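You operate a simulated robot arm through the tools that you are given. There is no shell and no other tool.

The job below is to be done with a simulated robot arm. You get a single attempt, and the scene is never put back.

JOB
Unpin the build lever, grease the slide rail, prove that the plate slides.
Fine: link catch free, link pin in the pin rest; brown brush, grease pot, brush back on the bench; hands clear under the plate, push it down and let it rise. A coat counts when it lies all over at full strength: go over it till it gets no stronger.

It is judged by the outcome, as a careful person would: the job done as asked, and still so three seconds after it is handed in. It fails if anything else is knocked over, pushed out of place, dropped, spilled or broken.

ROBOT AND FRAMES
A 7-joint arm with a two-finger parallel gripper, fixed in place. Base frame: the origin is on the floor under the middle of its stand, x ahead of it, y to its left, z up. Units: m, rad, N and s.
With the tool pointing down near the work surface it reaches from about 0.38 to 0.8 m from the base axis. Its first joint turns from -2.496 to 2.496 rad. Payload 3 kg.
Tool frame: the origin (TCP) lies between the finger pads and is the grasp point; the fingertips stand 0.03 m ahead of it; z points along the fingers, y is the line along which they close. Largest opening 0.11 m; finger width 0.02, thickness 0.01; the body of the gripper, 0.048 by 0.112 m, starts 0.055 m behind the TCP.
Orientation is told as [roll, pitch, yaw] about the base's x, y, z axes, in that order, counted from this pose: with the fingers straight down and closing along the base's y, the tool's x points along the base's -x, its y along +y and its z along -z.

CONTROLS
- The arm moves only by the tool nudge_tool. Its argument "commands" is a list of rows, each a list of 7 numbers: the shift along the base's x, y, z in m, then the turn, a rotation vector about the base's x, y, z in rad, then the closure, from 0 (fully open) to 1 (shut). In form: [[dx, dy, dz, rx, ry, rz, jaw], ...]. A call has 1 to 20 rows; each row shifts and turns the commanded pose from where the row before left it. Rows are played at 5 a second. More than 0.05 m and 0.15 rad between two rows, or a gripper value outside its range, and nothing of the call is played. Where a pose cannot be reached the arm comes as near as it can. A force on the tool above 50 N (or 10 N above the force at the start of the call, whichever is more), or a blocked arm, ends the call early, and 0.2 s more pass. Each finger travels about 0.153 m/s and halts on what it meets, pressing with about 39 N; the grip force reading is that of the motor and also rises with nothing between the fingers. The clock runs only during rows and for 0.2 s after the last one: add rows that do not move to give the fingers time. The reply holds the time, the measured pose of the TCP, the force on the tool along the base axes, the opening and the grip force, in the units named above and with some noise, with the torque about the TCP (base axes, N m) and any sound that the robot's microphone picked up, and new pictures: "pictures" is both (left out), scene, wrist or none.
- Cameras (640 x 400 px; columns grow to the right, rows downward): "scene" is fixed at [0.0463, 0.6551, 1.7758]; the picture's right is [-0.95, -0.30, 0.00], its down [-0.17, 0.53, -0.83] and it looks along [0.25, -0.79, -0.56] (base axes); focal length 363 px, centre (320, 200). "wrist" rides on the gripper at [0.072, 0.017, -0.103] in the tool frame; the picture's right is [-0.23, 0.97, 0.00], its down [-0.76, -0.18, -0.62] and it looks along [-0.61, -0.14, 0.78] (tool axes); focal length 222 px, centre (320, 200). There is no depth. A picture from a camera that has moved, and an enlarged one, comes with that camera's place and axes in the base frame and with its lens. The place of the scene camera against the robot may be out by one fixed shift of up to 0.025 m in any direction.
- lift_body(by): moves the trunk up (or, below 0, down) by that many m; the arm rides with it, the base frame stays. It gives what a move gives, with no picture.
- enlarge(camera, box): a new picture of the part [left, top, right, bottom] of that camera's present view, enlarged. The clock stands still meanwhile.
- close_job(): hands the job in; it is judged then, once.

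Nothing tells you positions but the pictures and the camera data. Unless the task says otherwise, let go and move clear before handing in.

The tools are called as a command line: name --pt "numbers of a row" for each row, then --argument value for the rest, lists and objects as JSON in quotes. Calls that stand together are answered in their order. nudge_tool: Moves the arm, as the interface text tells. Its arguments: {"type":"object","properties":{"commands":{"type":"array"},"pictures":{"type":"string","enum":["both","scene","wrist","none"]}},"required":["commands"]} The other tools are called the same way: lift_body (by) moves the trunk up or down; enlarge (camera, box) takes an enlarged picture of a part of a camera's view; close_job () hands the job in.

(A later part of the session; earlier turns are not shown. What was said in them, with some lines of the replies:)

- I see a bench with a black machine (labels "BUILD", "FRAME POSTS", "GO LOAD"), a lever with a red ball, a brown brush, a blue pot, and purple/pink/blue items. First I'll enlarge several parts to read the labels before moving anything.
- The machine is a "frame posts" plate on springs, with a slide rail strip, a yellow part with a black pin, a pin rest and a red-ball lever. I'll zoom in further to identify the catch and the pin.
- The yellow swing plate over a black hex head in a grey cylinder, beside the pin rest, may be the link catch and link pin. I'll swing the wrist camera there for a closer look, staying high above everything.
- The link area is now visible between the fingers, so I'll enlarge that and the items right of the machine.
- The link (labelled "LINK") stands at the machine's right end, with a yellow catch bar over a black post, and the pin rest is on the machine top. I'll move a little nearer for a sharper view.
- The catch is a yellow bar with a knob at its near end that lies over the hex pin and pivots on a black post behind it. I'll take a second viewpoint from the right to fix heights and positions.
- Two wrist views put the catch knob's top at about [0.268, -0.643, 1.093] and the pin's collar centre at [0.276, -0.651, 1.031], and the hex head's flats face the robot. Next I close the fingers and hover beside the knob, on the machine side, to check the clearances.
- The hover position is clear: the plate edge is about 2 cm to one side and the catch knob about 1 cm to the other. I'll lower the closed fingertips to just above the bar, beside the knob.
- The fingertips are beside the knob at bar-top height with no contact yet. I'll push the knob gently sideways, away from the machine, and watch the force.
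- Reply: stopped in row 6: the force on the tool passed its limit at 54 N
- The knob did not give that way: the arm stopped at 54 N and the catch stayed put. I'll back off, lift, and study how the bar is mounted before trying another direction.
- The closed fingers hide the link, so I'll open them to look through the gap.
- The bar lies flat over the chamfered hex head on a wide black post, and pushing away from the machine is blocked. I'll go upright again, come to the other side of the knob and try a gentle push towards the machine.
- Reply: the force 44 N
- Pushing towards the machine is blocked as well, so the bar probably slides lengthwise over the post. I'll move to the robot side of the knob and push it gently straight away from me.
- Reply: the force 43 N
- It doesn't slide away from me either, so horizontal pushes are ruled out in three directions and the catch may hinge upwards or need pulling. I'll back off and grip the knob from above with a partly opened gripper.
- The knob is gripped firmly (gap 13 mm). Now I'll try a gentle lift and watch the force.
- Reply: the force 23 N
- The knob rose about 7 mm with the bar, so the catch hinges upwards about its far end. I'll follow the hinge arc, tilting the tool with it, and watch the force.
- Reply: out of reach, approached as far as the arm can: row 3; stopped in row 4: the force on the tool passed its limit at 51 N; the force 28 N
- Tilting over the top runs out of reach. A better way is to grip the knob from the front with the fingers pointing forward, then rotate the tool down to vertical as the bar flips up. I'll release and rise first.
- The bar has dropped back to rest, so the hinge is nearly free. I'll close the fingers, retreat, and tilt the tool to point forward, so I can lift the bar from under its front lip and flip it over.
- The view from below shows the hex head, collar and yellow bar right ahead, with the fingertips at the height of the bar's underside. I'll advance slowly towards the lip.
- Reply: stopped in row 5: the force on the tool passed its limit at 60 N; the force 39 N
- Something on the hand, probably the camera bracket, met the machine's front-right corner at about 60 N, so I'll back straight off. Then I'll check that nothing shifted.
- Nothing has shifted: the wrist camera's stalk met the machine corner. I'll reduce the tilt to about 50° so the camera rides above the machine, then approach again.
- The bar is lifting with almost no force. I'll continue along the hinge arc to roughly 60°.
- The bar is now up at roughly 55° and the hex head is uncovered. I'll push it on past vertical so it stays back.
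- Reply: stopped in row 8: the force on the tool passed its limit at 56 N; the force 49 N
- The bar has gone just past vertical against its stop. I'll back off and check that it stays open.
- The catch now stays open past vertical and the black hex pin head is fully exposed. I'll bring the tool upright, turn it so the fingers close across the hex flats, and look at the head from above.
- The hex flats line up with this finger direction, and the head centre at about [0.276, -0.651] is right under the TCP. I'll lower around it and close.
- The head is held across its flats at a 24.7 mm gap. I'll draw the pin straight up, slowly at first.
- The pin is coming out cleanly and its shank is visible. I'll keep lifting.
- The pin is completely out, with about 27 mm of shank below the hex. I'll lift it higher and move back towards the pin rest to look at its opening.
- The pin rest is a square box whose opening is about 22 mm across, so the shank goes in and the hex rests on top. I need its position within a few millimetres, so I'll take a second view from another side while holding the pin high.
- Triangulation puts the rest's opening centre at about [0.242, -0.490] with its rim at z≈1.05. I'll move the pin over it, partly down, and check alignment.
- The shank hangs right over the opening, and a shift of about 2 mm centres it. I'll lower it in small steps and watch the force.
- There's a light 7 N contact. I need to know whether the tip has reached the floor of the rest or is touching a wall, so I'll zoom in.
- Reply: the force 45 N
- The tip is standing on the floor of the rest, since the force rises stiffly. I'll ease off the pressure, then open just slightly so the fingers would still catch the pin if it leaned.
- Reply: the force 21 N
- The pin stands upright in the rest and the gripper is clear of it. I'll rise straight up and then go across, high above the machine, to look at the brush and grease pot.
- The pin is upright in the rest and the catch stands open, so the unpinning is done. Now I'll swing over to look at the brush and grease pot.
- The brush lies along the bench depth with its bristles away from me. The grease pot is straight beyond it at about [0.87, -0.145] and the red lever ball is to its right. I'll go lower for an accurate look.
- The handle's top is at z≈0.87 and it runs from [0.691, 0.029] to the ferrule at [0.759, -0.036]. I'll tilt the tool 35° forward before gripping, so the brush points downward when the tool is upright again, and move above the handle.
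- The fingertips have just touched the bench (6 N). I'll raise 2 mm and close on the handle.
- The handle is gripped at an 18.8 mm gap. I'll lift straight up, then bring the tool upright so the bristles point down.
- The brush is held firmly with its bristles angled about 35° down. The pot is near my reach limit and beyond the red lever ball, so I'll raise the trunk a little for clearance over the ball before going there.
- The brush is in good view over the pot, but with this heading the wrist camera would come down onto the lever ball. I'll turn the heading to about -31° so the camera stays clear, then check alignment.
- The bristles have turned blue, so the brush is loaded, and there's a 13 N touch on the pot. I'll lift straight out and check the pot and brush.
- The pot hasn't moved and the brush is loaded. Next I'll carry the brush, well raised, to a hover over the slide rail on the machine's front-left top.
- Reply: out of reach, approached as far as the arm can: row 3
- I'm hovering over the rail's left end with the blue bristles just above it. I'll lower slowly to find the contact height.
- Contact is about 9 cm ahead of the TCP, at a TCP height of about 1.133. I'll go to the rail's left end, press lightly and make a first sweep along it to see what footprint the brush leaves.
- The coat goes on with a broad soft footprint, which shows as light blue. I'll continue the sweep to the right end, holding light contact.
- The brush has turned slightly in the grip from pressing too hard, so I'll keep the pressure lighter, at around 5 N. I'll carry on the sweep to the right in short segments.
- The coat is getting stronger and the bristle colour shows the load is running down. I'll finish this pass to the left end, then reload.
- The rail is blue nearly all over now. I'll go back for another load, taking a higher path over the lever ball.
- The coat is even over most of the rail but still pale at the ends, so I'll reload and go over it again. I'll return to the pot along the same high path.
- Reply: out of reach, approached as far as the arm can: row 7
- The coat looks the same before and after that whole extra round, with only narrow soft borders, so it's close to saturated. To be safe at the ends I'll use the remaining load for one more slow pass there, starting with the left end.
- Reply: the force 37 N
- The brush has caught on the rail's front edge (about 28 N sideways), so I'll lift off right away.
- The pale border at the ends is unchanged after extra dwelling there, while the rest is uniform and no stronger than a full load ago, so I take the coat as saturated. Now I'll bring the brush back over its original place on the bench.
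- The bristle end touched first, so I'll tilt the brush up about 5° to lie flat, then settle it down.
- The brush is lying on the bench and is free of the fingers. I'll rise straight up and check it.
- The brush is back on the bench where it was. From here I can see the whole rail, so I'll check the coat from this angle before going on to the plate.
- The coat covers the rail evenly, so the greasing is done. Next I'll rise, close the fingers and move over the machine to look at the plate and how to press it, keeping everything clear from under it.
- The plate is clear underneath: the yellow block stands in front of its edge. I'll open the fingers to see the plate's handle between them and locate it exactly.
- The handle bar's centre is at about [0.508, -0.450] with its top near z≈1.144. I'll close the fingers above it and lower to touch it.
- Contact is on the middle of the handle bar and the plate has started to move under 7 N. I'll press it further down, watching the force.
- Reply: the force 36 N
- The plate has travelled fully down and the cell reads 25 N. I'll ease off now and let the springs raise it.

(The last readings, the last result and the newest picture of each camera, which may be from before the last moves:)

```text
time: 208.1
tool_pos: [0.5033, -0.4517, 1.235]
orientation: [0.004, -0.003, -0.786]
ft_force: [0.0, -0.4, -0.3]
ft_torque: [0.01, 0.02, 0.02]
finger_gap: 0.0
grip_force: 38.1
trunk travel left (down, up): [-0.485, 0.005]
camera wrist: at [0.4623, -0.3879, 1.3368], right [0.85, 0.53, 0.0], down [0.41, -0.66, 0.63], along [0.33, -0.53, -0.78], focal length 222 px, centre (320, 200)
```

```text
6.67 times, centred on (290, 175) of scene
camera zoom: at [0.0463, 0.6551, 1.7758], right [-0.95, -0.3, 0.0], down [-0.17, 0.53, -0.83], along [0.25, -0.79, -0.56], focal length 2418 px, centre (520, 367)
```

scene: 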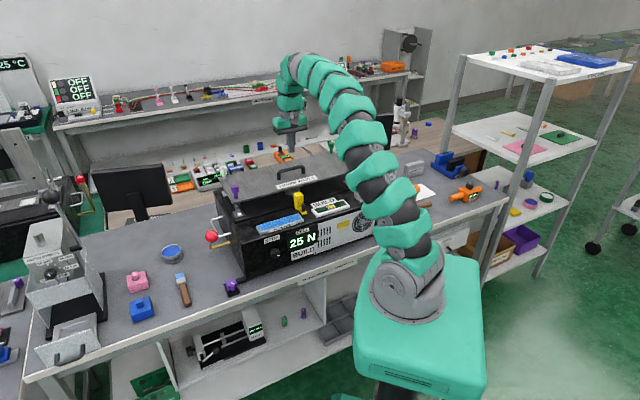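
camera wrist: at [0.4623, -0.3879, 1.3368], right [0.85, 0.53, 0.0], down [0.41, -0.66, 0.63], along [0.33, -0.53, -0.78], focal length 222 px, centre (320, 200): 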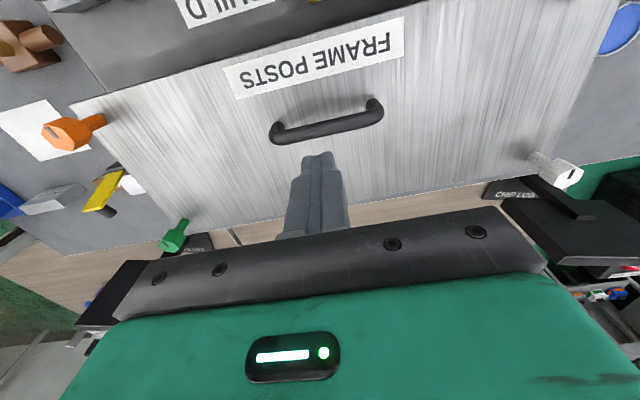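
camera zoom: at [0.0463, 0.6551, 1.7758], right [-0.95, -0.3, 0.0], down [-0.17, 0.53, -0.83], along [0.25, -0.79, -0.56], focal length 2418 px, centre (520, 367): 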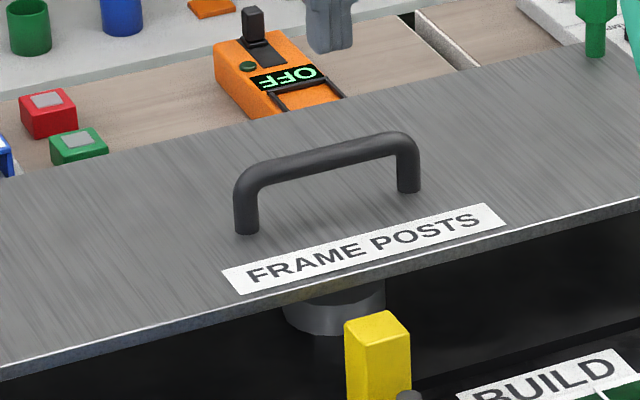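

The plate rose fully back to its original height. I'll move the arm clear towards its starting pose and do a last check of the pin, catch, brush, pot and rail.

nudge_tool --pt "-0.008 0.03 0.025 0 0 0.08 0.5" --pt "-0.008 0.03 0.025 0 0 0.08 0.3" --pt "-0.008 0.03 0.025 0 0 0.08 0" --pt "-0.008 0.03 0.02 0 0 0.08 0" --pt "-0.008 0.03 0.01 0 0 0.08 0" --pt "-0.008 0.03 0 0 0 0.08 0" --pt "-0.008 0.03 0 0 0 0.08 0" --pt "0 0 0 0 0 0 0"

enlarge --camera "scene" --box '[330, 140, 410, 210]'

enlarge --camera "scene" --box '[200, 140, 400, 270]'

enlarge --camera "scene" --box '[100, 210, 260, 330]'

enlarge --camera "wrist" --box '[0, 0, 320, 200]'

```text
time: 209.9
tool_pos: [0.4473, -0.2375, 1.3372]
orientation: [0.003, -0.005, -0.222]
ft_force: [0.2, -0.1, 0.3]
ft_torque: [-0.02, -0.02, 0.0]
finger_gap: 0.1102
grip_force: 0.0
trunk travel left (down, up): [-0.485, 0.005]
camera wrist: at [0.3796, -0.2043, 1.4396], right [0.44, 0.9, 0.0], down [0.7, -0.34, 0.63], along [0.56, -0.27, -0.78], focal length 222 px, centre (320, 200)
```

scene: 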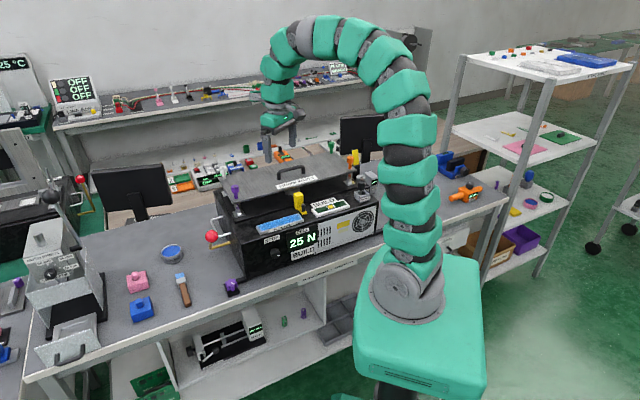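
wrist: 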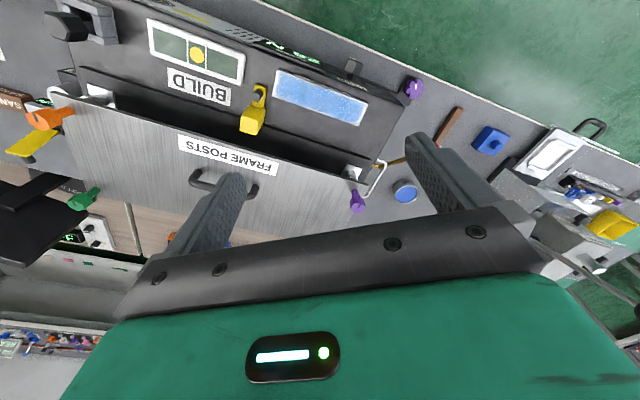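

```text
5.71 times, centred on (370, 175) of scene
camera zoom: at [0.0463, 0.6551, 1.7758], right [-0.95, -0.3, 0.0], down [-0.17, 0.53, -0.83], along [0.25, -0.79, -0.56], focal length 2072 px, centre (34, 343)
```

zoom: 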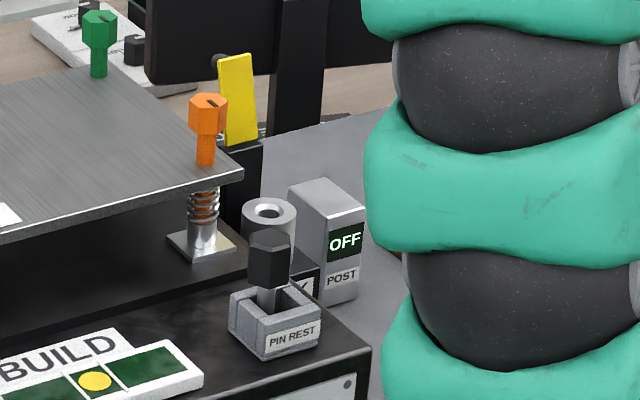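

```text
3.08 times, centred on (300, 205) of scene
camera zoom: at [0.0463, 0.6551, 1.7758], right [-0.95, -0.3, 0.0], down [-0.17, 0.53, -0.83], along [0.25, -0.79, -0.56], focal length 1116 px, centre (382, 185)
```

zoom: 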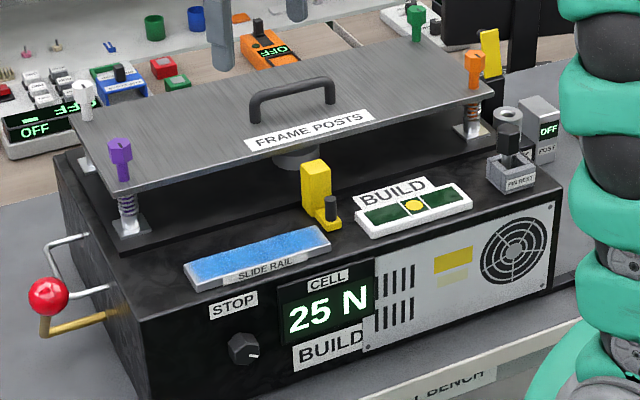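

```text
3.33 times, centred on (180, 270) of scene
camera zoom: at [0.0463, 0.6551, 1.7758], right [-0.95, -0.3, 0.0], down [-0.17, 0.53, -0.83], along [0.25, -0.79, -0.56], focal length 1209 px, centre (787, -33)
```

zoom: 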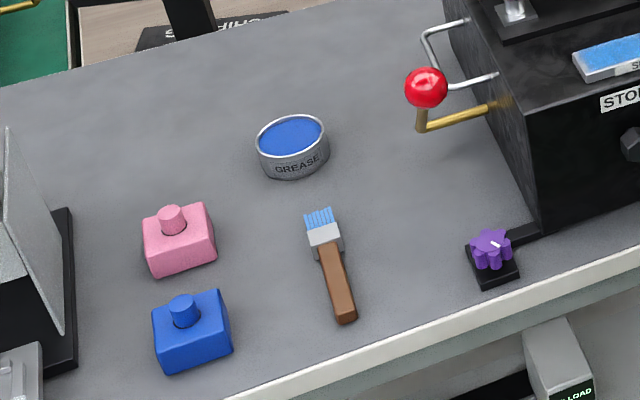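

```text
2.00 times, centred on (160, 100) of wrist
camera zoom: at [0.3796, -0.2043, 1.4396], right [0.44, 0.9, 0.0], down [0.7, -0.34, 0.63], along [0.56, -0.27, -0.78], focal length 444 px, centre (640, 400)
```

zoom: 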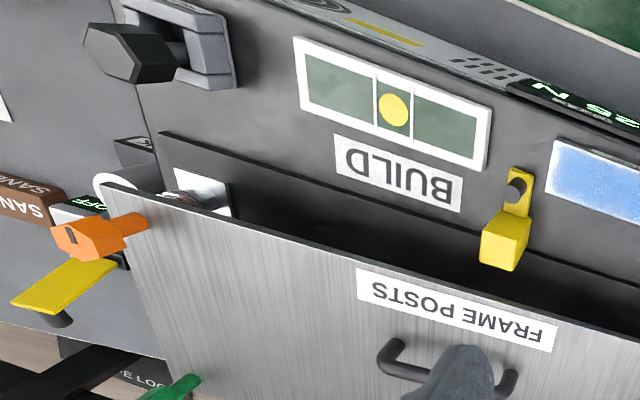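

enlarge --camera "wrist" --box '[264, 60, 376, 130]'

enlarge --camera "scene" --box '[250, 205, 310, 240]'

```text
5.71 times, centred on (320, 95) of wrist
camera zoom: at [0.3796, -0.2043, 1.4396], right [0.44, 0.9, 0.0], down [0.7, -0.34, 0.63], along [0.56, -0.27, -0.78], focal length 1269 px, centre (320, 800)
```

zoom: 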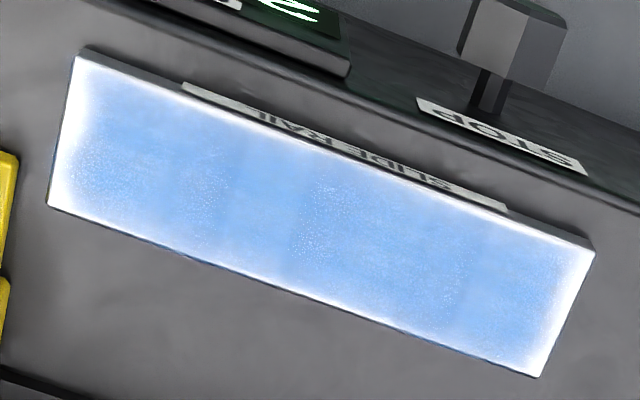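

```text
10.67 times, centred on (280, 222) of scene
camera zoom: at [0.0463, 0.6551, 1.7758], right [-0.95, -0.3, 0.0], down [-0.17, 0.53, -0.83], along [0.25, -0.79, -0.56], focal length 3869 px, centre (747, -40)
```

zoom: 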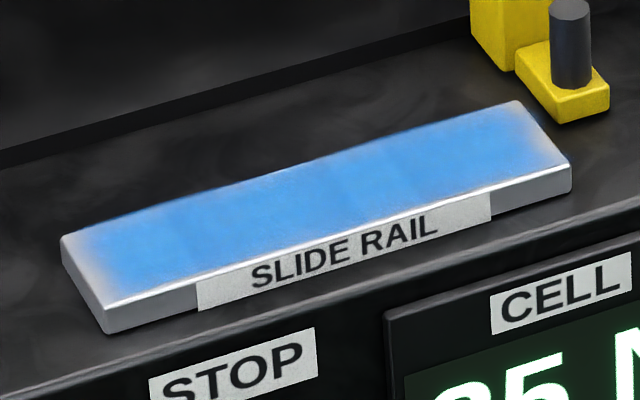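

The top view shows the coat evenly across the rail with the same soft border on all four sides. There are faint band differences, so I'll look closely at them before deciding whether another pass is needed.

enlarge --camera "scene" --box '[256, 218, 276, 231]'

enlarge --camera "scene" --box '[270, 214, 290, 227]'

enlarge --camera "scene" --box '[284, 210, 304, 223]'

enlarge --camera "wrist" --box '[276, 70, 324, 112]'

enlarge --camera "wrist" --box '[320, 80, 368, 128]'

```text
16.00 times, centred on (266, 224) of scene
camera zoom: at [0.0463, 0.6551, 1.7758], right [-0.95, -0.3, 0.0], down [-0.17, 0.53, -0.83], along [0.25, -0.79, -0.56], focal length 5803 px, centre (1184, -192)
```

zoom: 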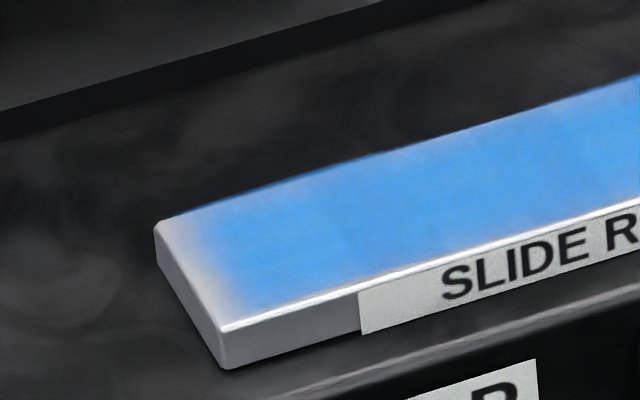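

```text
16.00 times, centred on (280, 220) of scene
camera zoom: at [0.0463, 0.6551, 1.7758], right [-0.95, -0.3, 0.0], down [-0.17, 0.53, -0.83], along [0.25, -0.79, -0.56], focal length 5803 px, centre (960, -128)
```

zoom: 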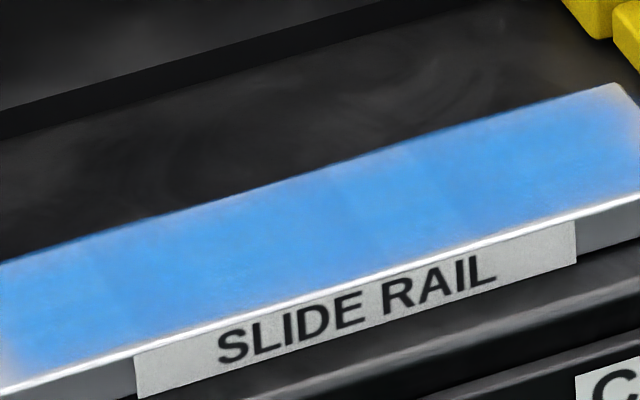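

```text
16.00 times, centred on (294, 216) of scene
camera zoom: at [0.0463, 0.6551, 1.7758], right [-0.95, -0.3, 0.0], down [-0.17, 0.53, -0.83], along [0.25, -0.79, -0.56], focal length 5803 px, centre (736, -64)
```

zoom: 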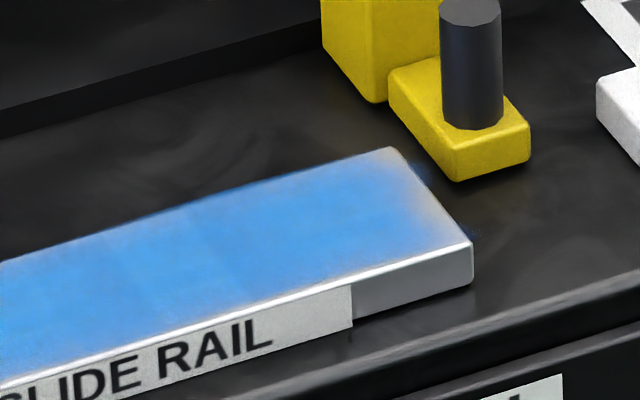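

```text
9.52 times, centred on (300, 91) of wrist
camera zoom: at [0.3796, -0.2043, 1.4396], right [0.44, 0.9, 0.0], down [0.7, -0.34, 0.63], along [0.56, -0.27, -0.78], focal length 2116 px, centre (510, 1238)
```

zoom: 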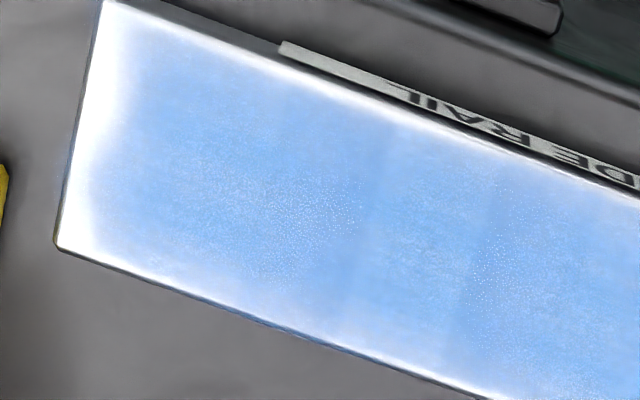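

```text
8.33 times, centred on (344, 104) of wrist
camera zoom: at [0.3796, -0.2043, 1.4396], right [0.44, 0.9, 0.0], down [0.7, -0.34, 0.63], along [0.56, -0.27, -0.78], focal length 1851 px, centre (120, 1000)
```

zoom: 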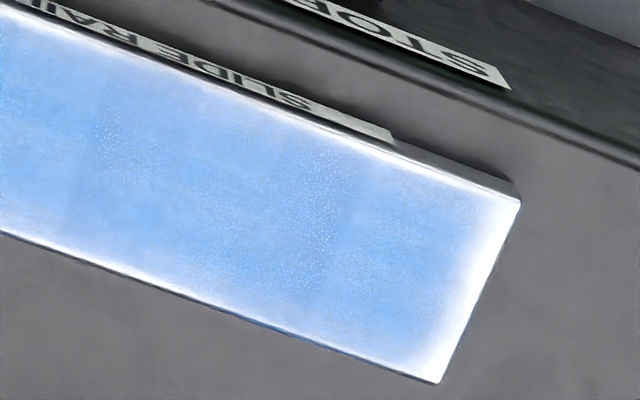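

Final check:
- **Catch and pin:** the catch is open and the pin stands in its rest.
- **Rail and brush:** the rail is coated evenly to a saturated strength, and the brush is back on the bench.
- **Pot and lever:** neither has moved.
- **Plate:** it was pressed fully down and has risen again.

The arm is clear, so I'm handing the job in.

close_job

```text
The job is handed in.
```

I've handed the job in: the build lever is unpinned, the slide rail is greased, and the plate slid fully down and rose back on its own.

- **Unpinning:** The link catch hinges upward. It now stands open past vertical, and the link pin stands upright in the pin rest. While finding out how the catch moved, I pushed it in three wrong directions. The wrist camera's stalk also touched the machine's front-right corner, at up to about 60 N. Nothing shifted in the pictures afterwards.
- **Greasing:** I loaded the brown brush three times and went over the rail until a further full load made no visible difference. On one stroke the brush caught the rail's front edge, at about 28 N sideways, and the rail stayed in place. A soft paler border remains along the rail's edges, mainly at the ends. It didn't change with extra brushing, so I took the coat as full strength. The brush is back where it lay, and the pot has not moved.
- **Plate:** Pressed down by its handle with nothing underneath, it reached the bottom and came back up to its starting height. The cell display read 25 N at the bottom and still shows that.

The trunk is still 6 cm higher than at the start. I raised it for clearance over the red lever ball and did not lower it again.
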